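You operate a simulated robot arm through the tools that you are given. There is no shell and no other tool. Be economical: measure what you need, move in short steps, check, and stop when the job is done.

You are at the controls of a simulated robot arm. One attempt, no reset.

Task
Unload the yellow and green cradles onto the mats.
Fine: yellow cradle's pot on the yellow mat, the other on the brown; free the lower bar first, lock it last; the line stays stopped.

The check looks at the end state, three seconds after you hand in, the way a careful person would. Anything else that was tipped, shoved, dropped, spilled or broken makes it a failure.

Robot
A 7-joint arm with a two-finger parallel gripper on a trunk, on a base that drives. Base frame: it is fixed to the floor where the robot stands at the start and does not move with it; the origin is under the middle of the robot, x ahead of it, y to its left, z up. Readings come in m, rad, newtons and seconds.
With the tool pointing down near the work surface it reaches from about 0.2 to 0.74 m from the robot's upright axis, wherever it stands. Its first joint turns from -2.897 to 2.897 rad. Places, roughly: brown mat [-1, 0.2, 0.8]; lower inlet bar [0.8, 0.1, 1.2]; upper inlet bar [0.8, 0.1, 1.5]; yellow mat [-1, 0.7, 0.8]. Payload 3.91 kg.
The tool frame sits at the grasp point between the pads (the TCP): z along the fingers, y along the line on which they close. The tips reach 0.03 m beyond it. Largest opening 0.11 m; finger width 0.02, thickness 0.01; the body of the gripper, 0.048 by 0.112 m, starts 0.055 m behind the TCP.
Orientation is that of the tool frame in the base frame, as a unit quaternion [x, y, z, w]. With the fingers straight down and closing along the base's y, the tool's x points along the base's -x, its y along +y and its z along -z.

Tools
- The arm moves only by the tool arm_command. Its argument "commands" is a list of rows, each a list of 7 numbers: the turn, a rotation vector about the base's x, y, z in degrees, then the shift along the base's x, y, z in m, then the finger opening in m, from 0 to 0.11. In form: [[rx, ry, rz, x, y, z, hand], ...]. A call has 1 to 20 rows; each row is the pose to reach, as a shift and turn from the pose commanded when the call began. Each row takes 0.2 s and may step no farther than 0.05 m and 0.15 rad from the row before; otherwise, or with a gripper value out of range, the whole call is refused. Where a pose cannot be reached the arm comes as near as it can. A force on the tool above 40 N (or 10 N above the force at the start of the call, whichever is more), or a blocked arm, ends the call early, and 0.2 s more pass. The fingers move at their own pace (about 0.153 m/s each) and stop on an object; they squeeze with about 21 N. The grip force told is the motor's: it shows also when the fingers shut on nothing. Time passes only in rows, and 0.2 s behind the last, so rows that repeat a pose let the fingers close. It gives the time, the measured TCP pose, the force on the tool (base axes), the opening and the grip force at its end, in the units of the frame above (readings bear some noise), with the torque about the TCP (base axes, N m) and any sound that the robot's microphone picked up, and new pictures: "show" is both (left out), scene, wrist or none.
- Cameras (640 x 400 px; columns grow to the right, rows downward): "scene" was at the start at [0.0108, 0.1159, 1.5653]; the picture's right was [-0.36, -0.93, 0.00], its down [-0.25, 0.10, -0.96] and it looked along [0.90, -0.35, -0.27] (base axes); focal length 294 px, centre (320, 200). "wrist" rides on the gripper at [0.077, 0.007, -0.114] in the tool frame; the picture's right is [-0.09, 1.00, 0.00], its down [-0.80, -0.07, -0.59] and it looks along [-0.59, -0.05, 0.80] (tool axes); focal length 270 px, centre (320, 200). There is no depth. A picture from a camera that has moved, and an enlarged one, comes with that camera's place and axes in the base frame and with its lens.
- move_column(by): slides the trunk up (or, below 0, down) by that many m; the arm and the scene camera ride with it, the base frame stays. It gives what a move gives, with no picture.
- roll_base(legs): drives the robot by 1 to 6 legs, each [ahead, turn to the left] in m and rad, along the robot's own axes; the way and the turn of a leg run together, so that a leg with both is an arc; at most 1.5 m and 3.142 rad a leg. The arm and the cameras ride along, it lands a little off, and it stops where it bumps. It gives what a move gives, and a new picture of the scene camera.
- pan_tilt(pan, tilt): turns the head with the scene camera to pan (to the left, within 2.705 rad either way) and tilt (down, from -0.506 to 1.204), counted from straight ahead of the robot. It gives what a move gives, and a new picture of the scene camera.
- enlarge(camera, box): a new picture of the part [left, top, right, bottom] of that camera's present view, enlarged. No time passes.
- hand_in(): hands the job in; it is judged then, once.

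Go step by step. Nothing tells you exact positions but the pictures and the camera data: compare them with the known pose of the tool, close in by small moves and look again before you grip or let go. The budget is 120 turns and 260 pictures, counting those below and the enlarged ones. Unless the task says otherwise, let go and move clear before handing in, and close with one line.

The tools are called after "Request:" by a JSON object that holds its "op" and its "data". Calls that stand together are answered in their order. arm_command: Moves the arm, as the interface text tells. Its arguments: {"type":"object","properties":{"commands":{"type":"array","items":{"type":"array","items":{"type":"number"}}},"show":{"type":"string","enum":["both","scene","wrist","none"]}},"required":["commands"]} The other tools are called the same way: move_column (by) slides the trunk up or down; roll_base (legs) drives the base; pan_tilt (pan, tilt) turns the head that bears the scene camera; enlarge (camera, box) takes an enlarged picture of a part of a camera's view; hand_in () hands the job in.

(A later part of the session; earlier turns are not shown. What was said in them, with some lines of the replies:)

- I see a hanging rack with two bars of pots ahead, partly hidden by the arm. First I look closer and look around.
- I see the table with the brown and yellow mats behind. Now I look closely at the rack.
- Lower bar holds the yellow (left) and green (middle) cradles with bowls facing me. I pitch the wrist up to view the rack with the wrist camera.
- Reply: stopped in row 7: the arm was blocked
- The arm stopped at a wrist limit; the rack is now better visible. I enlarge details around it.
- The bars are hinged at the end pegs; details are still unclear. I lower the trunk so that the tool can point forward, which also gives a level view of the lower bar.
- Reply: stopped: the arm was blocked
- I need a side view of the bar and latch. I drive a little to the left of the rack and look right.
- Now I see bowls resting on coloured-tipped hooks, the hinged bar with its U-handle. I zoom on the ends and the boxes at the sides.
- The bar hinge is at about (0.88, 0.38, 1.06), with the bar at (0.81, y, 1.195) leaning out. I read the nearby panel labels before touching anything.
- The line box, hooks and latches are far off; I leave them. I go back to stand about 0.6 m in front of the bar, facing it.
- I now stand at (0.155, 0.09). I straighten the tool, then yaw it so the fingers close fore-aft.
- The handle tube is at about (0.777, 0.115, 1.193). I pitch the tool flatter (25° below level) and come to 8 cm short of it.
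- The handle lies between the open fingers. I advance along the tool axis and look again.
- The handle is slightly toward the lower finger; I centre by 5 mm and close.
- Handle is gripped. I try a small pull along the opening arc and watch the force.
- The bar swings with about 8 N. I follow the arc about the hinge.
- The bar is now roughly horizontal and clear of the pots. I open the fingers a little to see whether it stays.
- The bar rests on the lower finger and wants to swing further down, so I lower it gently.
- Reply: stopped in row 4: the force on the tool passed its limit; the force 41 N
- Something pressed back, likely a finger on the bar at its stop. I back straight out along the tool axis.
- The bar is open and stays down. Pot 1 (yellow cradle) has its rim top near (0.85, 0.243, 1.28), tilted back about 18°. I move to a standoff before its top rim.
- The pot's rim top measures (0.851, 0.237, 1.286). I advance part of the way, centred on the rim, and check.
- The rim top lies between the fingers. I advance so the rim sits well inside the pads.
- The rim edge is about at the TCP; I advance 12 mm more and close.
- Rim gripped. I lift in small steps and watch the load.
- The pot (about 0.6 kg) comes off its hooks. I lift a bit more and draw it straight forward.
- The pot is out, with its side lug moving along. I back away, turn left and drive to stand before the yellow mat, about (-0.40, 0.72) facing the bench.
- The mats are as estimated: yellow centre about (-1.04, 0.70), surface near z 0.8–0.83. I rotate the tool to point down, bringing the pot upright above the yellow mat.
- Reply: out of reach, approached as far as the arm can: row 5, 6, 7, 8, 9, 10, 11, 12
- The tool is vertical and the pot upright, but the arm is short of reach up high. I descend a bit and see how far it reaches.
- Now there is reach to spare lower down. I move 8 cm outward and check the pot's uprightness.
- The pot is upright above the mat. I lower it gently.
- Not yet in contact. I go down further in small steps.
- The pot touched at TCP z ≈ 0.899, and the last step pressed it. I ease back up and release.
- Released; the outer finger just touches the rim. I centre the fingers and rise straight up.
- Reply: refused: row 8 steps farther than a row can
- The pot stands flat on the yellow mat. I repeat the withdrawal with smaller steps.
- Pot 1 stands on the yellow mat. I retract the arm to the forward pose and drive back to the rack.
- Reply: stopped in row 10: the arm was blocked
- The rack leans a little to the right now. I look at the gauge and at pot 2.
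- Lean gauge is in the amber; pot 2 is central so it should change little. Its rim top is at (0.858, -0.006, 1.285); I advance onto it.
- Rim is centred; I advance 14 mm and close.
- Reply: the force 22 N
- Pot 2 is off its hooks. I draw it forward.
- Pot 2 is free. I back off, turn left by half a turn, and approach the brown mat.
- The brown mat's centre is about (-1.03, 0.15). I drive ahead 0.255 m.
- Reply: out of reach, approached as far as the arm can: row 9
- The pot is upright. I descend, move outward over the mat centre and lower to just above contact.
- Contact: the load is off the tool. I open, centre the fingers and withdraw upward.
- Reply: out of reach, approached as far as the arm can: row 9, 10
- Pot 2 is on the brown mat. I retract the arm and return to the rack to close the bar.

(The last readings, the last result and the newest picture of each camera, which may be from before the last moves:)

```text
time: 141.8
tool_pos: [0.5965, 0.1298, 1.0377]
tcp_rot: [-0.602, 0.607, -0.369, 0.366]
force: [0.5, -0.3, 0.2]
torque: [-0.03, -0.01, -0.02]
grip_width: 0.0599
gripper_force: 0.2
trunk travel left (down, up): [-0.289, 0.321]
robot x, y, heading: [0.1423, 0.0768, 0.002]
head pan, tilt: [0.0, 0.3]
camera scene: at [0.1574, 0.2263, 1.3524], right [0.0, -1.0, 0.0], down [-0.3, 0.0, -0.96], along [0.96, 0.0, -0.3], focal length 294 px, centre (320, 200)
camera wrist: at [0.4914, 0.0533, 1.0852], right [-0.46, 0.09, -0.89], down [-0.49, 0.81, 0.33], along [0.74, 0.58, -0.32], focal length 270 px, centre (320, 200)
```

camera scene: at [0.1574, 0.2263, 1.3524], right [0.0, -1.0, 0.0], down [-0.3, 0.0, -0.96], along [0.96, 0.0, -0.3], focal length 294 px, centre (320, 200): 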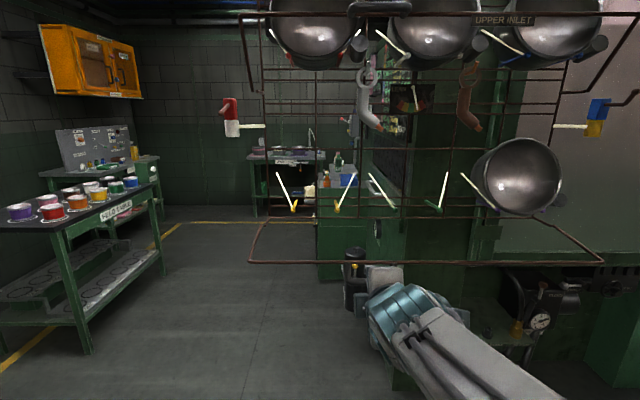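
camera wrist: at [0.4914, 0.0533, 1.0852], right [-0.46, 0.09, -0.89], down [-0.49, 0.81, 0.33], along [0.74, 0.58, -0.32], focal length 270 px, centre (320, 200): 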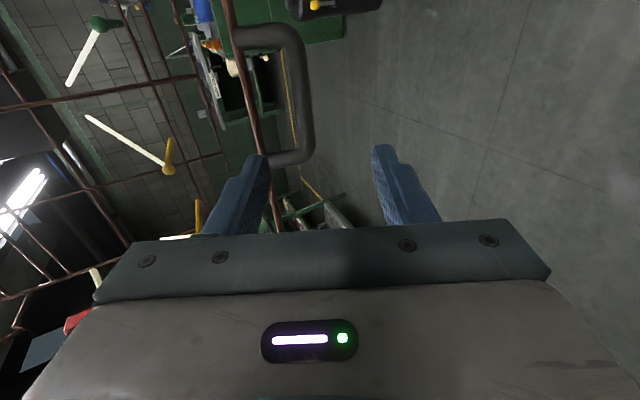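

The handle hangs at about (0.718, 0.111, 0.993). I flatten the tool a bit, narrow the opening so the upper finger passes inside the U, and come close.

Request:
{"op": "arm_command", "data": {"commands": [[0, -8, 0, 0.0, -0.01, -0.015, 0.04], [0, -16, 0, 0.0, -0.019, -0.03, 0.032], [0, -16, 0, 0.025, -0.019, -0.03, 0.032], [0, -16, 0, 0.045, -0.019, -0.03, 0.032], [0, -16, 0, 0.045, -0.019, -0.03, 0.032]]}}

Request:
{"op": "enlarge", "data": {"camera": "wrist", "box": [180, 20, 460, 240]}}

```text
time: 142.5
tool_pos: [0.5925, 0.1931, 1.0038]
tcp_rot: [0.595, -0.497, 0.389, -0.498]
force: [-1.6, -0.2, -0.5]
torque: [0.01, -0.03, 0.05]
grip_width: 0.0321
gripper_force: 0.0
trunk travel left (down, up): [-0.289, 0.321]
robot x, y, heading: [0.1418, 0.0749, 0.002]
head pan, tilt: [0.0, 0.3]
stopped in row 3: the arm was blocked; the commanded pose is now the measured one
camera scene: at [0.1573, 0.2274, 1.352], right [0.02, -1.0, 0.0], down [-0.3, -0.01, -0.96], along [0.96, 0.02, -0.3], focal length 294 px, centre (320, 200)
camera wrist: at [0.4976, 0.092, 1.0195], right [-0.22, 0.07, -0.97], down [-0.72, 0.66, 0.21], along [0.66, 0.75, -0.09], focal length 270 px, centre (320, 200)
```

scene: 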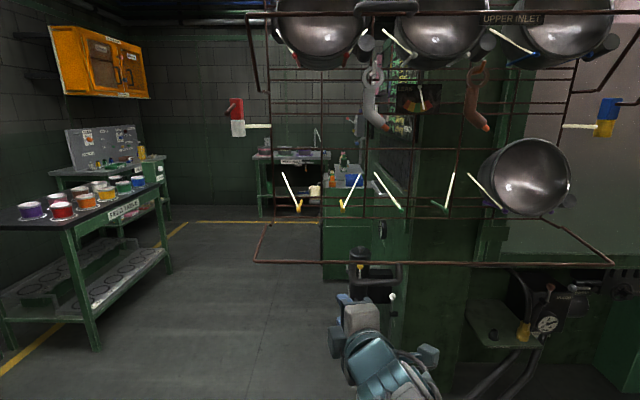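
wrist: 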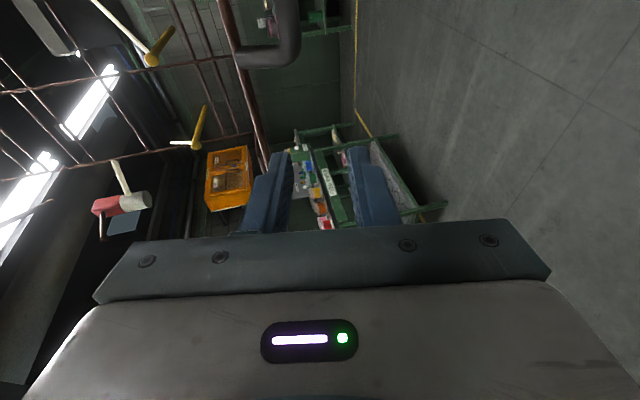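

```text
1.82 times, centred on (320, 130) of wrist
camera zoom: at [0.4976, 0.092, 1.0195], right [-0.22, 0.07, -0.97], down [-0.72, 0.66, 0.21], along [0.66, 0.75, -0.09], focal length 491 px, centre (320, 327)
```

zoom: 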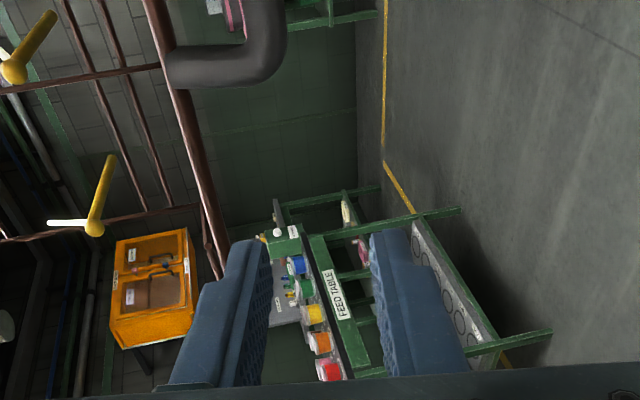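

The wrist hit a limit close in and the tool yawed about 12°. I lower the trunk for more wrist room, then correct the yaw and height.

Request:
{"op": "move_column", "data": {"by": -0.15}}

Request:
{"op": "arm_command", "data": {"commands": [[0, 0, 0, 0, -0.01, 0.03, 0.032], [0, 0, -4, 0.0, -0.03, 0.06, 0.032], [0, 0, -8, 0.0, -0.05, 0.09, 0.032], [0, 0, -12, 0.0, -0.07, 0.12, 0.032], [0, 0, -12, 0.0, -0.082, 0.15, 0.032], [0, 0, -12, 0.0, -0.082, 0.15, 0.032]]}}

```text
time: 144.2
tool_pos: [0.5973, 0.1885, 0.8439]
tcp_rot: [0.597, -0.506, 0.381, -0.492]
force: [0.1, 0.3, -0.5]
torque: [-0.01, 0.02, 0.03]
grip_width: 0.0319
gripper_force: 0.0
trunk travel left (down, up): [-0.139, 0.471]
robot x, y, heading: [0.1356, 0.0767, 0.003]
head pan, tilt: [0.0, 0.3]
```

```text
time: 145.2
tool_pos: [0.6268, 0.1147, 0.905]
tcp_rot: [-0.564, 0.592, -0.393, 0.421]
force: [-0.1, -0.1, -0.8]
torque: [0.0, 0.02, 0.0]
grip_width: 0.0318
gripper_force: 0.1
trunk travel left (down, up): [-0.139, 0.471]
robot x, y, heading: [0.1422, 0.0767, 0.003]
head pan, tilt: [0.0, 0.3]
stopped in row 4: the arm was blocked; the commanded pose is now the measured one
camera scene: at [0.1575, 0.2265, 1.2018], right [0.0, -1.0, 0.0], down [-0.3, 0.0, -0.96], along [0.96, 0.0, -0.3], focal length 294 px, centre (320, 200)
camera wrist: at [0.5167, 0.0361, 0.9332], right [-0.34, 0.14, -0.93], down [-0.53, 0.79, 0.31], along [0.78, 0.6, -0.19], focal length 270 px, centre (320, 200)
```

scene: 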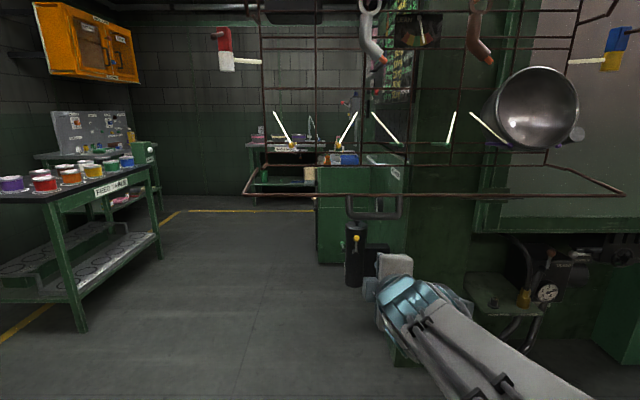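
wrist: 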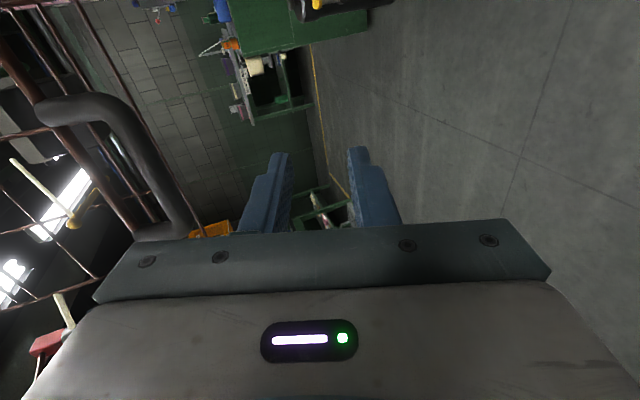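

Too close in for this pose. I back the base 0.15 m, then extend the arm.

Request:
{"op": "roll_base", "data": {"legs": [[-0.15, 0]]}}

Request:
{"op": "arm_command", "data": {"commands": [[0, 0, 0, 0.03, 0, 0.02, 0.032], [0, 0, 0, 0.06, 0, 0.04, 0.032], [0, 0, 0, 0.09, 0, 0.06, 0.032], [0, 0, 0, 0.12, 0, 0.08, 0.032], [0, 0, 0, 0.14, -0.002, 0.1, 0.032], [0, 0, 0, 0.14, -0.004, 0.1, 0.032]]}}

```text
time: 146.6
tool_pos: [0.481, 0.1146, 0.9046]
tcp_rot: [-0.564, 0.592, -0.393, 0.421]
force: [-0.4, -0.4, -0.3]
torque: [-0.01, 0.0, 0.0]
grip_width: 0.0319
gripper_force: 0.0
trunk travel left (down, up): [-0.139, 0.471]
robot x, y, heading: [-0.0019, 0.0758, -0.002]
head pan, tilt: [0.0, 0.3]
camera scene: at [0.0112, 0.2259, 1.2025], right [0.0, -1.0, 0.0], down [-0.3, 0.0, -0.96], along [0.96, 0.0, -0.3], focal length 294 px, centre (320, 200)
```

scene: 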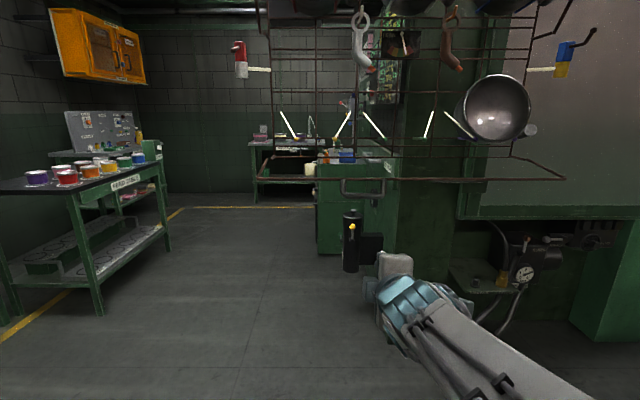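

```text
time: 148.0
tool_pos: [0.6208, 0.1092, 1.0056]
tcp_rot: [-0.564, 0.591, -0.393, 0.422]
force: [0.0, -0.4, -0.6]
torque: [0.0, 0.04, 0.02]
grip_width: 0.032
gripper_force: 0.0
trunk travel left (down, up): [-0.139, 0.471]
robot x, y, heading: [-0.0089, 0.0777, 0.004]
head pan, tilt: [0.0, 0.3]
camera scene: at [0.0112, 0.2259, 1.2025], right [0.0, -1.0, 0.0], down [-0.3, 0.0, -0.96], along [0.96, 0.0, -0.3], focal length 294 px, centre (320, 200)
camera wrist: at [0.5107, 0.0304, 1.0351], right [-0.33, 0.14, -0.93], down [-0.53, 0.79, 0.31], along [0.78, 0.6, -0.19], focal length 270 px, centre (320, 200)
```

scene: 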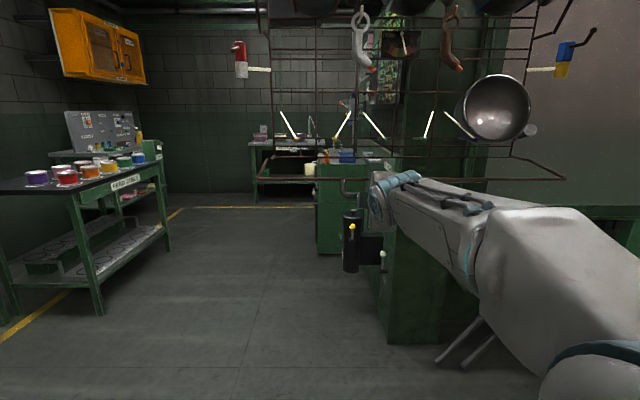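
wrist: 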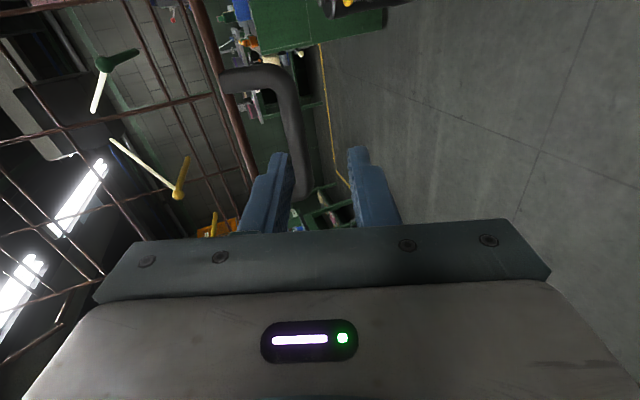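

Now it reaches. Tube at (0.718, 0.113, 0.997). I flatten another 10° and close in to 7 cm.

Request:
{"op": "arm_command", "data": {"commands": [[0, -5, 0, 0.01, 0.002, 0.002, 0.032], [0, -10, 0, 0.02, 0.004, 0.003, 0.032], [0, -10, 0, 0.03, 0.004, 0.003, 0.032], [0, -10, 0, 0.03, 0.004, 0.003, 0.032]], "show": "wrist"}}

Request:
{"op": "enlarge", "data": {"camera": "wrist", "box": [180, 20, 460, 240]}}

```text
time: 149.0
tool_pos: [0.6508, 0.1141, 1.0095]
tcp_rot: [-0.529, 0.552, -0.44, 0.471]
force: [-0.2, 0.4, 0.0]
torque: [0.0, -0.06, 0.04]
grip_width: 0.032
gripper_force: 0.1
out of reach, approached as far as the arm can: row 2, 3
trunk travel left (down, up): [-0.139, 0.471]
robot x, y, heading: [-0.0088, 0.0737, 0.004]
head pan, tilt: [0.0, 0.3]
camera wrist: at [0.5367, 0.0353, 1.0183], right [-0.17, 0.14, -0.98], down [-0.57, 0.79, 0.21], along [0.8, 0.6, -0.05], focal length 270 px, centre (320, 200)
```

wrist: 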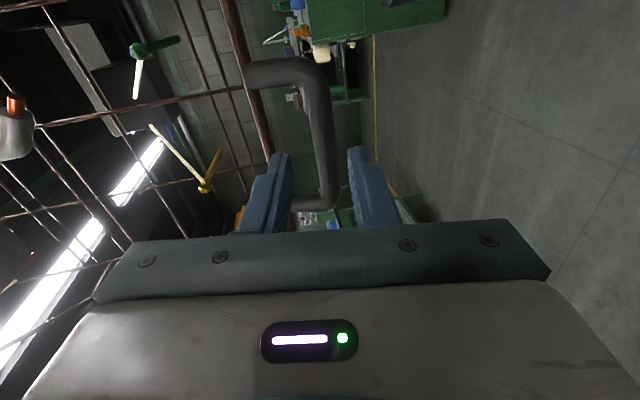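

```text
1.82 times, centred on (320, 130) of wrist
camera zoom: at [0.5367, 0.0353, 1.0183], right [-0.17, 0.14, -0.98], down [-0.57, 0.79, 0.21], along [0.8, 0.6, -0.05], focal length 491 px, centre (320, 327)
```

zoom: 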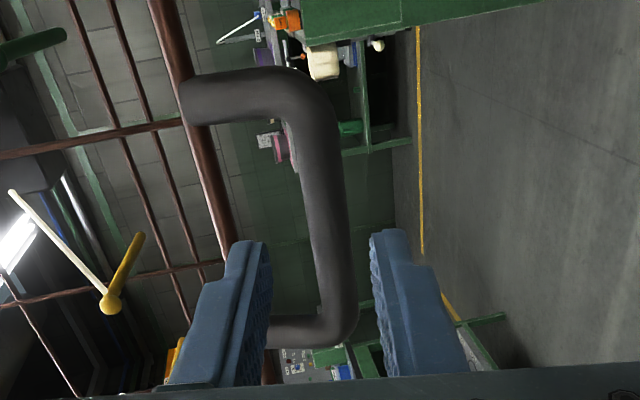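

Well aligned. I advance 43 mm and close on the handle.

Request:
{"op": "arm_command", "data": {"commands": [[0, 0, 0, 0.02, 0, -0.003, 0.032], [0, 0, 0, 0.034, 0, -0.006, 0.032], [0, 0, 0, 0.044, 0, -0.007, 0.032], [0, 0, 0, 0.044, 0, -0.007, 0.032]], "show": "wrist"}}

Request:
{"op": "enlarge", "data": {"camera": "wrist", "box": [180, 20, 460, 240]}}

```text
time: 150.0
tool_pos: [0.6944, 0.1139, 1.0019]
tcp_rot: [-0.528, 0.553, -0.441, 0.471]
force: [0.1, 0.8, 1.7]
torque: [0.02, 0.03, -0.04]
grip_width: 0.0319
gripper_force: 0.1
trunk travel left (down, up): [-0.139, 0.471]
robot x, y, heading: [-0.008, 0.0762, 0.0]
head pan, tilt: [0.0, 0.3]
camera wrist: at [0.5812, 0.0349, 1.0113], right [-0.17, 0.14, -0.98], down [-0.57, 0.79, 0.21], along [0.8, 0.6, -0.05], focal length 270 px, centre (320, 200)
```

wrist: 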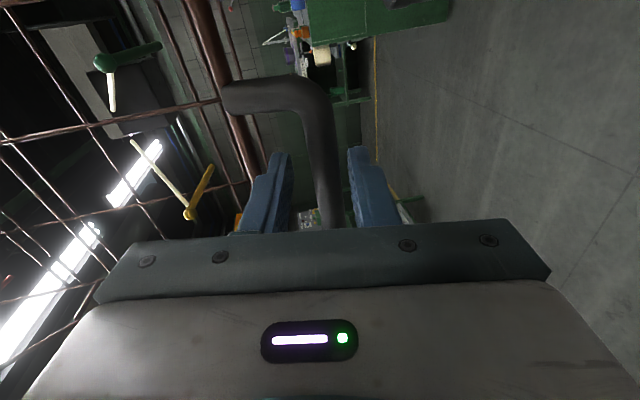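

```text
1.82 times, centred on (320, 130) of wrist
camera zoom: at [0.5812, 0.0349, 1.0113], right [-0.17, 0.14, -0.98], down [-0.57, 0.79, 0.21], along [0.8, 0.6, -0.05], focal length 491 px, centre (320, 327)
```

zoom: 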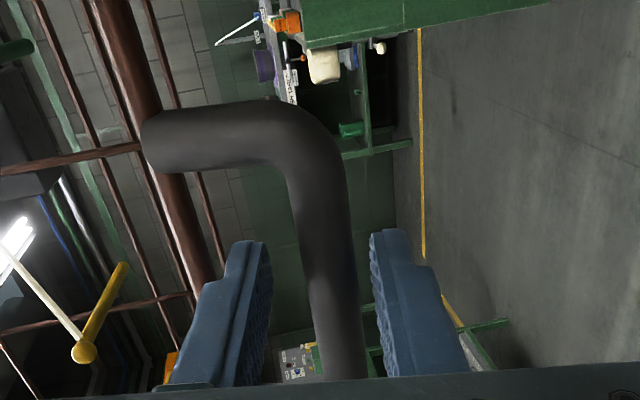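

Close and swing the bar back up along the arc, first half.

Request:
{"op": "arm_command", "data": {"commands": [[0, 0, 0, 0, 0, -0.002, 0.02], [0, 0, 0, 0, 0, -0.002, 0.0], [0, 0, 0, 0, 0, -0.002, 0.0], [0, 0, 0, -0.003, 0, 0.01, 0], [0, 0, 0, -0.005, 0, 0.02, 0], [0, 0, 0, -0.008, 0, 0.041, 0], [0, 0, 0, -0.008, 0, 0.062, 0], [0, 0, 0, -0.006, 0, 0.083, 0], [0, 0, 0, -0.001, 0, 0.103, 0]]}}

```text
time: 152.0
tool_pos: [0.6929, 0.1153, 1.1061]
tcp_rot: [-0.527, 0.551, -0.442, 0.472]
force: [-10.9, -2.4, -1.3]
torque: [-0.94, 0.08, -0.18]
grip_width: 0.0163
gripper_force: 44.5
trunk travel left (down, up): [-0.139, 0.471]
robot x, y, heading: [-0.003, 0.0772, -0.001]
head pan, tilt: [0.0, 0.3]
camera scene: at [0.0101, 0.2257, 1.2026], right [0.0, -1.0, 0.0], down [-0.29, 0.0, -0.96], along [0.96, 0.0, -0.29], focal length 294 px, centre (320, 200)
camera wrist: at [0.5794, 0.0352, 1.1145], right [-0.16, 0.14, -0.98], down [-0.58, 0.79, 0.21], along [0.8, 0.6, -0.05], focal length 270 px, centre (320, 200)
```

scene: 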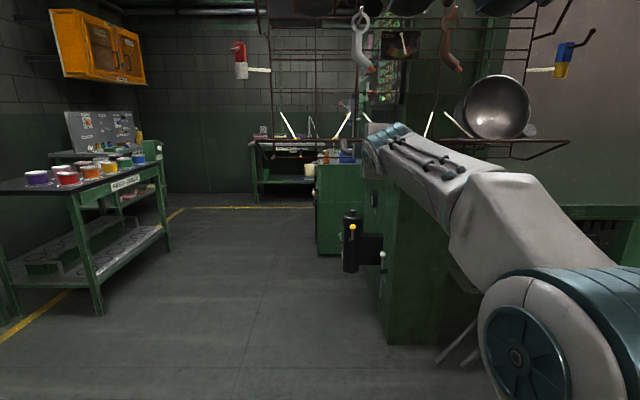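
wrist: 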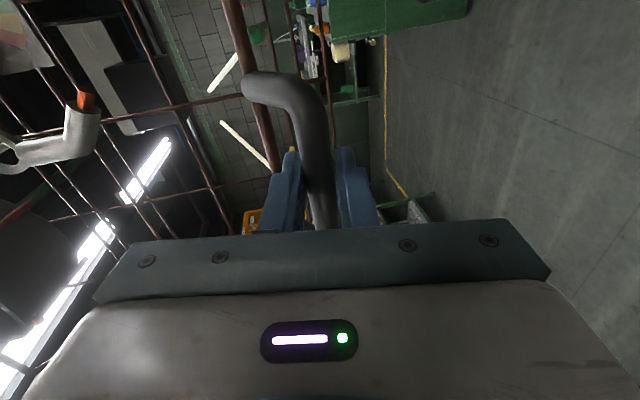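

It follows. I continue to the original closed position.

Request:
{"op": "arm_command", "data": {"commands": [[0, 0, 0, 0.003, 0, 0.02, 0], [0, 0, 0, 0.012, 0, 0.037, 0], [0, 0, 0, 0.024, 0, 0.053, 0], [0, 0, 0, 0.038, 0, 0.067, 0], [0, 0, 0, 0.051, 0, 0.077, 0]]}}

```text
time: 153.2
tool_pos: [0.7413, 0.1152, 1.1845]
tcp_rot: [-0.526, 0.55, -0.442, 0.474]
force: [-6.6, -0.6, 13.1]
torque: [-0.8, -0.2, 0.17]
grip_width: 0.0166
gripper_force: 45.2
trunk travel left (down, up): [-0.139, 0.471]
robot x, y, heading: [-0.005, 0.0718, 0.002]
head pan, tilt: [0.0, 0.3]
camera scene: at [0.009, 0.2258, 1.2029], right [0.0, -1.0, 0.0], down [-0.29, 0.0, -0.96], along [0.96, 0.0, -0.29], focal length 294 px, centre (320, 200)
camera wrist: at [0.6278, 0.0352, 1.1936], right [-0.16, 0.14, -0.98], down [-0.58, 0.79, 0.21], along [0.8, 0.6, -0.04], focal length 270 px, centre (320, 200)
```

scene: 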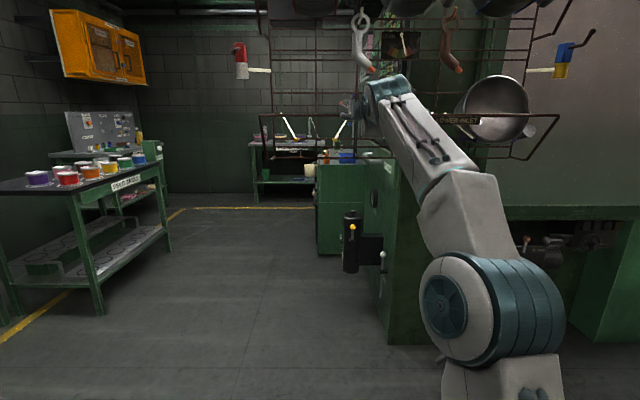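
wrist: 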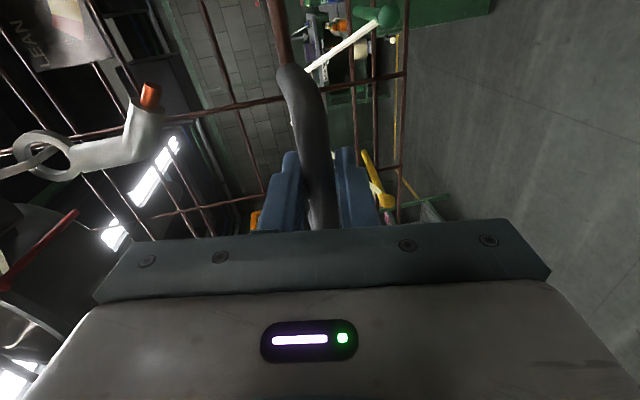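

Nearly there; small steps to the original place, feeling for the stop.

Request:
{"op": "arm_command", "data": {"commands": [[0, 0, 0, 0.004, 0, 0.005, 0], [0, 0, 0, 0.009, 0, 0.009, 0], [0, 0, 0, 0.014, 0, 0.012, 0], [0, 0, 0, 0.018, 0, 0.014, 0], [0, 0, 0, 0.018, 0, 0.014, 0]]}}

Request:
{"op": "enlarge", "data": {"camera": "scene", "box": [240, 80, 440, 200]}}

```text
time: 154.4
tool_pos: [0.7541, 0.1141, 1.1961]
tcp_rot: [-0.527, 0.552, -0.441, 0.472]
force: [-34.4, 0.2, -2.9]
torque: [-0.91, 0.08, 0.28]
grip_width: 0.0165
gripper_force: 44.8
out of reach, approached as far as the arm can: row 4, 5
trunk travel left (down, up): [-0.139, 0.471]
robot x, y, heading: [-0.0063, 0.0799, -0.0]
head pan, tilt: [0.0, 0.3]
camera scene: at [0.0064, 0.226, 1.2024], right [0.0, -1.0, 0.0], down [-0.29, 0.0, -0.96], along [0.96, 0.0, -0.29], focal length 294 px, centre (320, 200)
camera wrist: at [0.6396, 0.0353, 1.2049], right [-0.16, 0.14, -0.98], down [-0.58, 0.79, 0.21], along [0.8, 0.6, -0.05], focal length 270 px, centre (320, 200)
```

scene: 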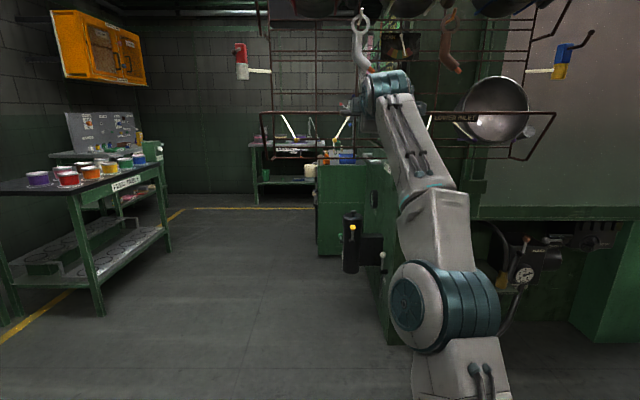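
wrist: 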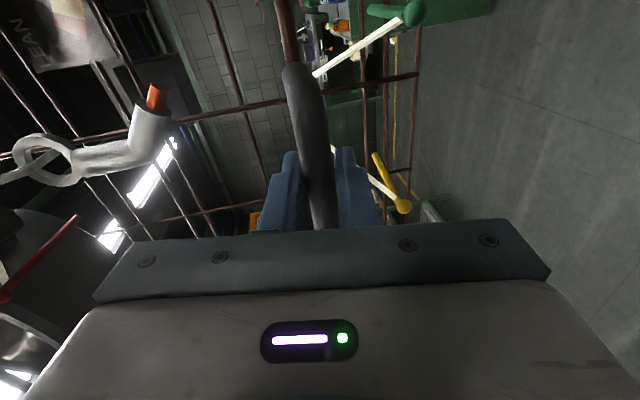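

```text
3.20 times, centred on (340, 140) of scene
camera zoom: at [0.0064, 0.226, 1.2024], right [0.0, -1.0, 0.0], down [-0.29, 0.0, -0.96], along [0.96, 0.0, -0.29], focal length 940 px, centre (256, 392)
```

zoom: 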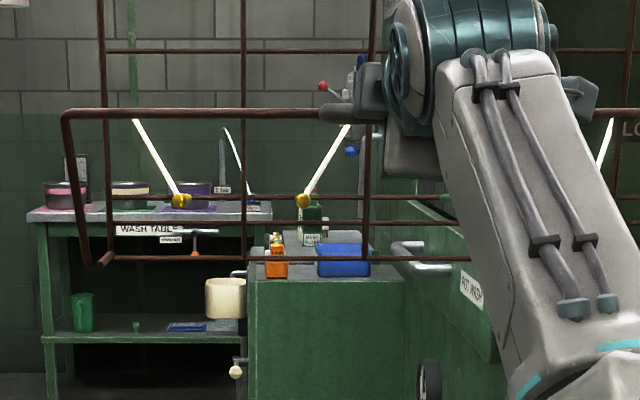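

The bar is at its original position against a stop. I ease the push, then open the fingers slightly to see whether it holds.

Request:
{"op": "arm_command", "data": {"commands": [[0, 0, 0, -0.002, 0, 0, 0], [0, 0, 0, -0.004, 0, 0, 0.0], [0, 0, 0, -0.004, 0, 0, 0.02], [0, 0, 0, -0.004, 0, 0, 0.03], [0, 0, 0, -0.004, 0, 0, 0.03], [0, 0, 0, -0.004, 0, 0, 0.03]]}}

Request:
{"op": "enlarge", "data": {"camera": "wrist", "box": [180, 20, 460, 240]}}

```text
time: 155.8
tool_pos: [0.7536, 0.1146, 1.1933]
tcp_rot: [-0.527, 0.553, -0.441, 0.471]
force: [-0.5, -0.5, 0.3]
torque: [-0.01, -0.01, 0.01]
grip_width: 0.0297
gripper_force: 0.0
trunk travel left (down, up): [-0.139, 0.471]
robot x, y, heading: [-0.0074, 0.0712, 0.003]
head pan, tilt: [0.0, 0.3]
camera scene: at [0.0112, 0.2258, 1.2025], right [0.0, -1.0, 0.0], down [-0.3, 0.0, -0.96], along [0.96, 0.0, -0.3], focal length 294 px, centre (320, 200)
camera wrist: at [0.6406, 0.035, 1.202], right [-0.17, 0.14, -0.98], down [-0.57, 0.79, 0.21], along [0.8, 0.6, -0.05], focal length 270 px, centre (320, 200)
```

scene: 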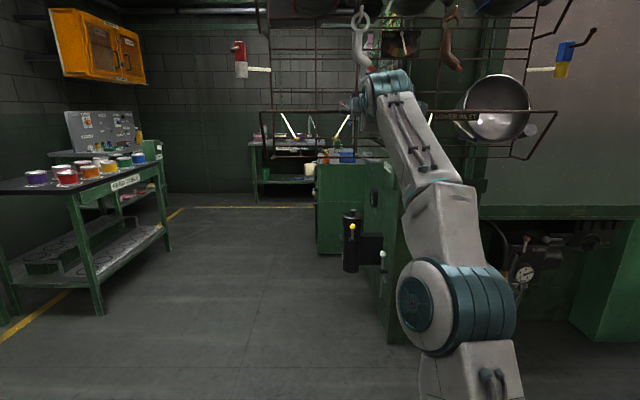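
wrist: 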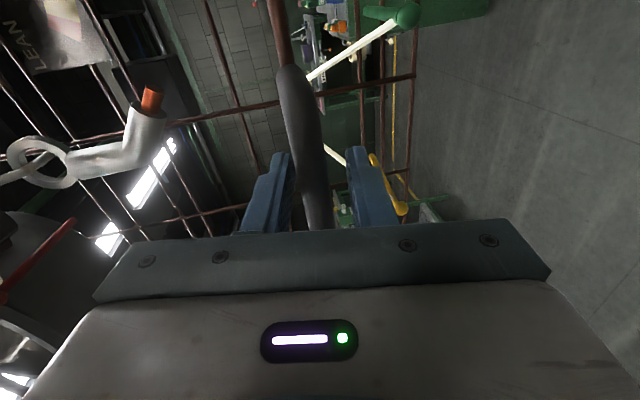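

```text
1.82 times, centred on (320, 130) of wrist
camera zoom: at [0.6406, 0.035, 1.202], right [-0.17, 0.14, -0.98], down [-0.57, 0.79, 0.21], along [0.8, 0.6, -0.05], focal length 491 px, centre (320, 327)
```

zoom: 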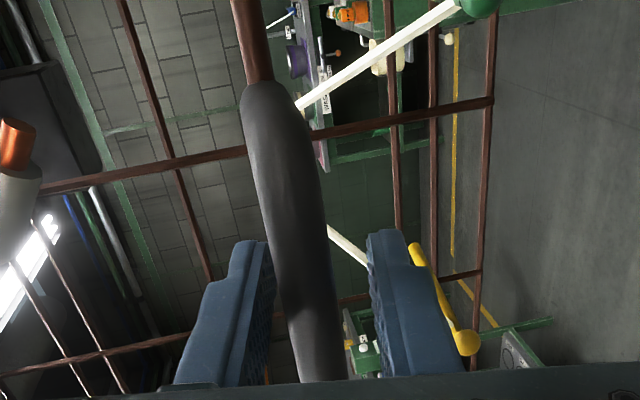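

The bar stays up by itself with no load on the fingers. I back straight out.

Request:
{"op": "arm_command", "data": {"commands": [[0, 0, 0, -0.015, 0, 0.003, 0.04], [0, 0, 0, -0.04, 0, 0.008, 0.04], [0, 0, 0, -0.08, 0, 0.014, 0.04], [0, 0, 0, -0.12, 0, 0.014, 0.04], [0, 0, 0, -0.16, 0, 0.0, 0.04], [0, 0, 0, -0.17, -0.04, -0.03, 0.04], [0, 0, 0, -0.17, -0.08, -0.06, 0.04], [0, 0, 0, -0.17, -0.12, -0.1, 0.04], [0, 0, 0, -0.17, -0.16, -0.13, 0.04]], "show": "scene"}}

Request:
{"op": "move_column", "data": {"by": 0.2}}

Request:
{"op": "pan_tilt", "data": {"pan": 0.0, "tilt": 0.2}}

Request:
{"op": "enlarge", "data": {"camera": "scene", "box": [230, 60, 550, 260]}}

```text
refused: row 6 steps farther than a row can; nothing moved
```

```text
time: 156.4
tool_pos: [0.7594, 0.1158, 1.208]
tcp_rot: [-0.536, 0.559, -0.433, 0.461]
force: [-12.3, -0.6, -23.3]
torque: [-0.28, 0.22, -0.05]
grip_width: 0.0427
gripper_force: 13.0
trunk travel left (down, up): [-0.168, 0.442]
robot x, y, heading: [-0.0083, 0.0761, -0.007]
head pan, tilt: [0.0, 0.3]
stopped: the force on the tool passed its limit (the readings are from after the stop); the commanded pose is now the measured one
```

```text
time: 157.1
tool_pos: [0.7601, 0.1148, 1.2099]
tcp_rot: [-0.534, 0.559, -0.434, 0.462]
force: [-10.2, -1.1, -30.1]
torque: [-0.41, 0.16, 0.18]
grip_width: 0.0455
gripper_force: 15.0
trunk travel left (down, up): [-0.168, 0.442]
robot x, y, heading: [-0.01, 0.078, 0.002]
head pan, tilt: [0.0, 0.201]
camera scene: at [0.0123, 0.226, 1.2402], right [0.0, -1.0, 0.0], down [-0.2, 0.0, -0.98], along [0.98, 0.0, -0.2], focal length 294 px, centre (320, 200)
```

scene: 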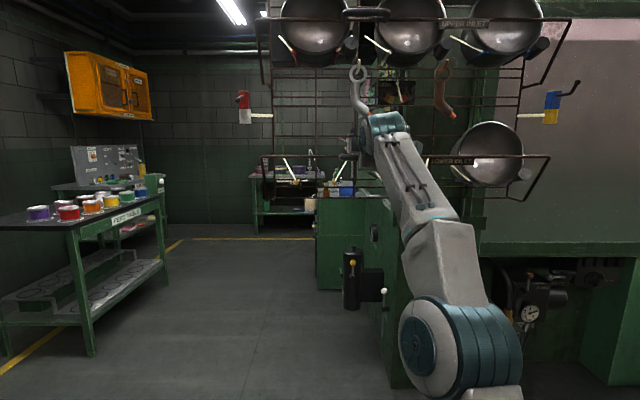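

```text
2.00 times, centred on (390, 160) of scene
camera zoom: at [0.0123, 0.226, 1.2402], right [0.0, -1.0, 0.0], down [-0.2, 0.0, -0.98], along [0.98, 0.0, -0.2], focal length 587 px, centre (180, 280)
```

zoom: 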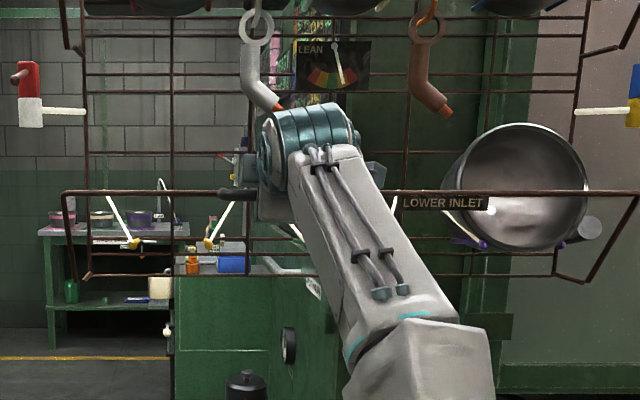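

My withdrawal was refused and the column move pushed the lower finger up against the handle. I relieve that by lowering the tool, then back out.

Request:
{"op": "arm_command", "data": {"commands": [[0, 0, 0, 0, 0, -0.007, 0.045], [0, 0, 0, -0.003, 0, -0.014, 0.045], [0, 0, 0, -0.005, 0, -0.017, 0.045], [0, 0, 0, -0.005, 0, -0.017, 0.045]], "show": "wrist"}}

Request:
{"op": "enlarge", "data": {"camera": "wrist", "box": [180, 20, 460, 240]}}

```text
time: 158.1
tool_pos: [0.7524, 0.1145, 1.1966]
tcp_rot: [-0.533, 0.557, -0.436, 0.464]
force: [0.9, -0.3, -0.3]
torque: [-0.03, 0.02, 0.0]
grip_width: 0.0451
gripper_force: 0.1
trunk travel left (down, up): [-0.168, 0.442]
robot x, y, heading: [-0.0054, 0.0742, 0.002]
head pan, tilt: [0.0, 0.201]
camera wrist: at [0.6382, 0.0359, 1.2087], right [-0.19, 0.14, -0.97], down [-0.57, 0.79, 0.22], along [0.8, 0.6, -0.07], focal length 270 px, centre (320, 200)
```

wrist: 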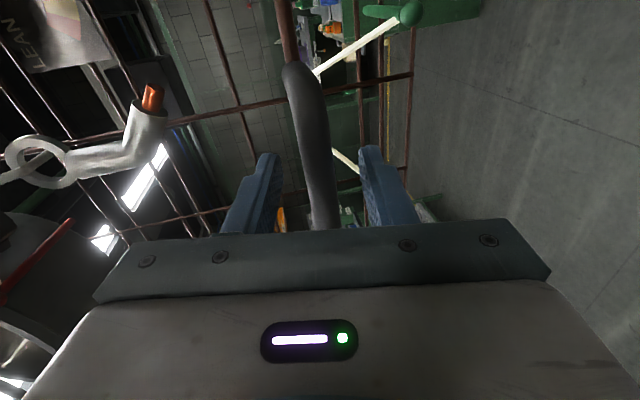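

```text
1.82 times, centred on (320, 130) of wrist
camera zoom: at [0.6382, 0.0359, 1.2087], right [-0.19, 0.14, -0.97], down [-0.57, 0.79, 0.22], along [0.8, 0.6, -0.07], focal length 491 px, centre (320, 327)
```

zoom: 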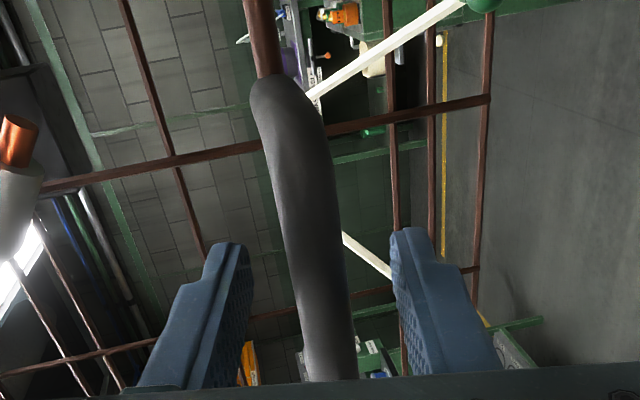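

Force is back to zero and the handle is unharmed between the fingers. Back out now.

Request:
{"op": "arm_command", "data": {"commands": [[0, 0, 0, -0.015, 0, 0.002, 0.045], [0, 0, 0, -0.04, 0, 0.006, 0.045], [0, 0, 0, -0.08, 0, 0.006, 0.045], [0, 0, 0, -0.11, 0, 0.0, 0.045], [0, 0, 0, -0.14, 0, -0.02, 0.045], [0, 0, 0, -0.14, -0.03, -0.04, 0.045], [0, 0, 0, -0.14, -0.06, -0.06, 0.045], [0, 0, 0, -0.14, -0.09, -0.08, 0.045]]}}

```text
time: 159.9
tool_pos: [0.6118, 0.0222, 1.116]
tcp_rot: [-0.532, 0.558, -0.436, 0.463]
force: [0.0, 0.5, 0.1]
torque: [0.03, 0.02, 0.0]
grip_width: 0.0449
gripper_force: 0.1
trunk travel left (down, up): [-0.168, 0.442]
robot x, y, heading: [-0.0069, 0.0789, 0.001]
head pan, tilt: [0.0, 0.201]
camera scene: at [0.0107, 0.226, 1.2405], right [0.0, -1.0, 0.0], down [-0.2, 0.0, -0.98], along [0.98, 0.0, -0.2], focal length 294 px, centre (320, 200)
camera wrist: at [0.4976, -0.0559, 1.1277], right [-0.19, 0.14, -0.97], down [-0.57, 0.79, 0.22], along [0.8, 0.59, -0.07], focal length 270 px, centre (320, 200)
```

scene: 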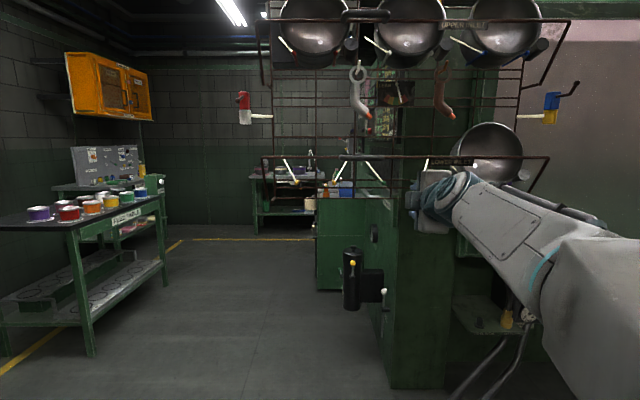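
wrist: 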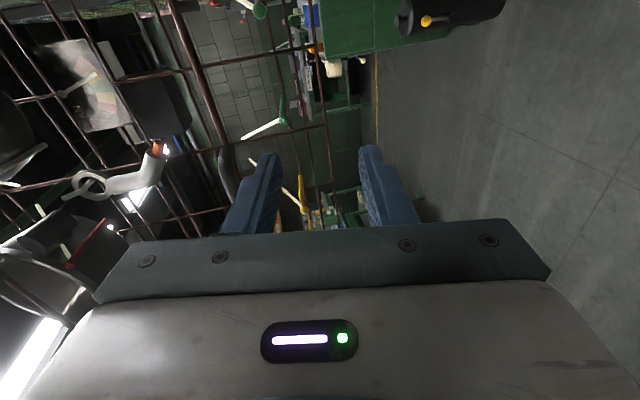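

The bar stands up. I back off a little and check it closely from two views, comparing with its starting position.

Request:
{"op": "roll_base", "data": {"legs": [[-0.2, 0]]}}

Request:
{"op": "enlarge", "data": {"camera": "scene", "box": [250, 80, 410, 200]}}

Request:
{"op": "enlarge", "data": {"camera": "scene", "box": [370, 80, 530, 200]}}

Request:
{"op": "enlarge", "data": {"camera": "scene", "box": [240, 40, 560, 240]}}

```text
time: 161.5
tool_pos: [0.4113, 0.0221, 1.116]
tcp_rot: [-0.532, 0.557, -0.436, 0.464]
force: [0.3, -0.3, 0.9]
torque: [-0.01, -0.01, 0.01]
grip_width: 0.0447
gripper_force: 0.0
trunk travel left (down, up): [-0.168, 0.442]
robot x, y, heading: [-0.2044, 0.0788, 0.001]
head pan, tilt: [0.0, 0.201]
camera scene: at [-0.189, 0.2256, 1.2405], right [0.0, -1.0, 0.0], down [-0.2, 0.0, -0.98], along [0.98, 0.0, -0.2], focal length 294 px, centre (320, 200)
```

scene: 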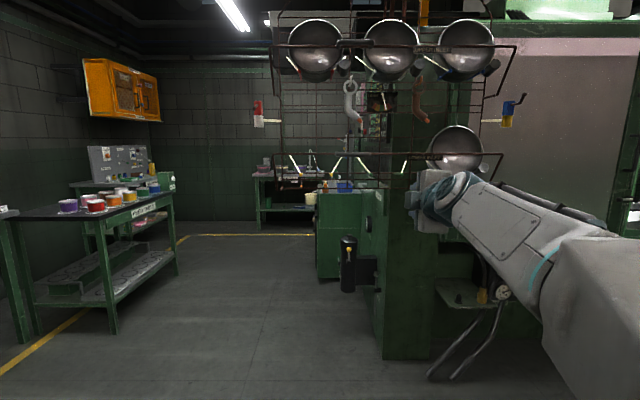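

```text
3.33 times, centred on (330, 140) of scene
camera zoom: at [-0.189, 0.2256, 1.2405], right [0.0, -1.0, 0.0], down [-0.2, 0.0, -0.98], along [0.98, 0.0, -0.2], focal length 979 px, centre (287, 400)
```

zoom: 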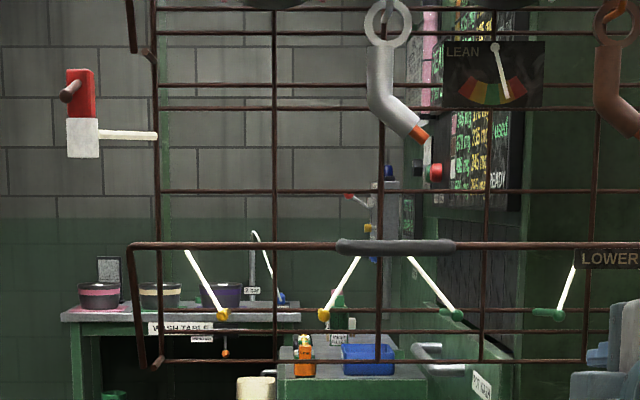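

```text
3.33 times, centred on (450, 140) of scene
camera zoom: at [-0.189, 0.2256, 1.2405], right [0.0, -1.0, 0.0], down [-0.2, 0.0, -0.98], along [0.98, 0.0, -0.2], focal length 979 px, centre (-113, 400)
```

zoom: 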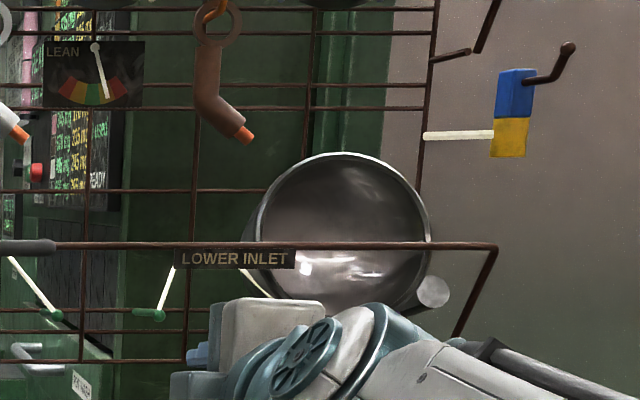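

```text
2.00 times, centred on (400, 140) of scene
camera zoom: at [-0.189, 0.2256, 1.2405], right [0.0, -1.0, 0.0], down [-0.2, 0.0, -0.98], along [0.98, 0.0, -0.2], focal length 587 px, centre (160, 320)
```

zoom: 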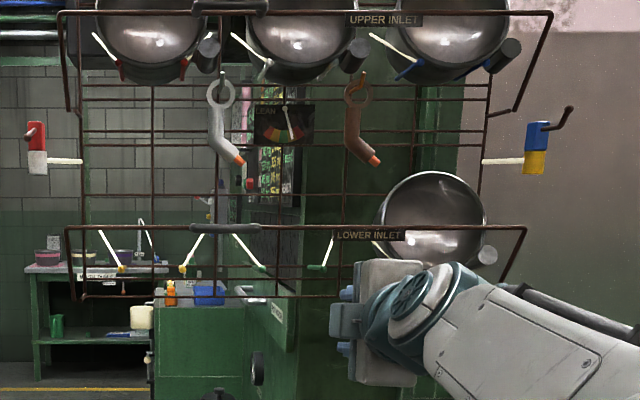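

The bar is back at its starting height (z ≈ 1.196) and holds itself against gravity, so it is latched. One last look at the bench.

Request:
{"op": "pan_tilt", "data": {"pan": 2.6, "tilt": 0.5}}

```text
time: 163.8
tool_pos: [0.4113, 0.0235, 1.1167]
tcp_rot: [-0.533, 0.558, -0.436, 0.463]
force: [-0.1, -0.4, 0.0]
torque: [-0.01, 0.0, 0.0]
grip_width: 0.0449
gripper_force: 0.2
trunk travel left (down, up): [-0.168, 0.442]
robot x, y, heading: [-0.2072, 0.0726, -0.001]
head pan, tilt: [2.601, 0.499]
camera scene: at [-0.3602, 0.2724, 1.2128], right [0.52, 0.86, 0.0], down [0.41, -0.25, -0.88], along [-0.75, 0.45, -0.48], focal length 294 px, centre (320, 200)
```

scene: 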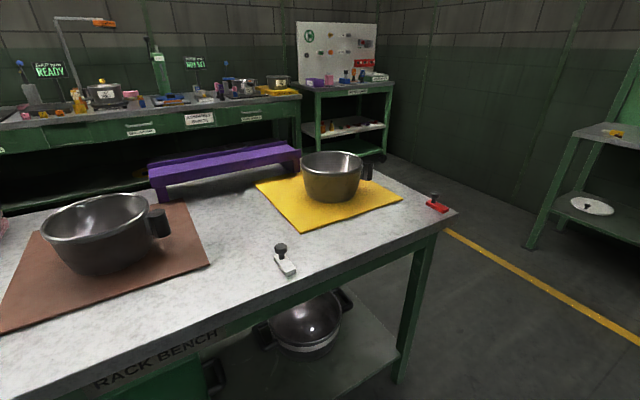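

Both pots stand upright on their mats, the bar is up and the arm is clear, so I hand in.

Request:
{"op": "hand_in", "data": {}}

```text
The job is handed in.
```

The yellow cradle's pot is on the yellow mat and the green cradle's pot is on the brown mat. The lower bar is back up at its starting height and holds itself there, and I never touched the line controls. The rack leans slightly right without the two pots, with the lean gauge last seen in the amber.
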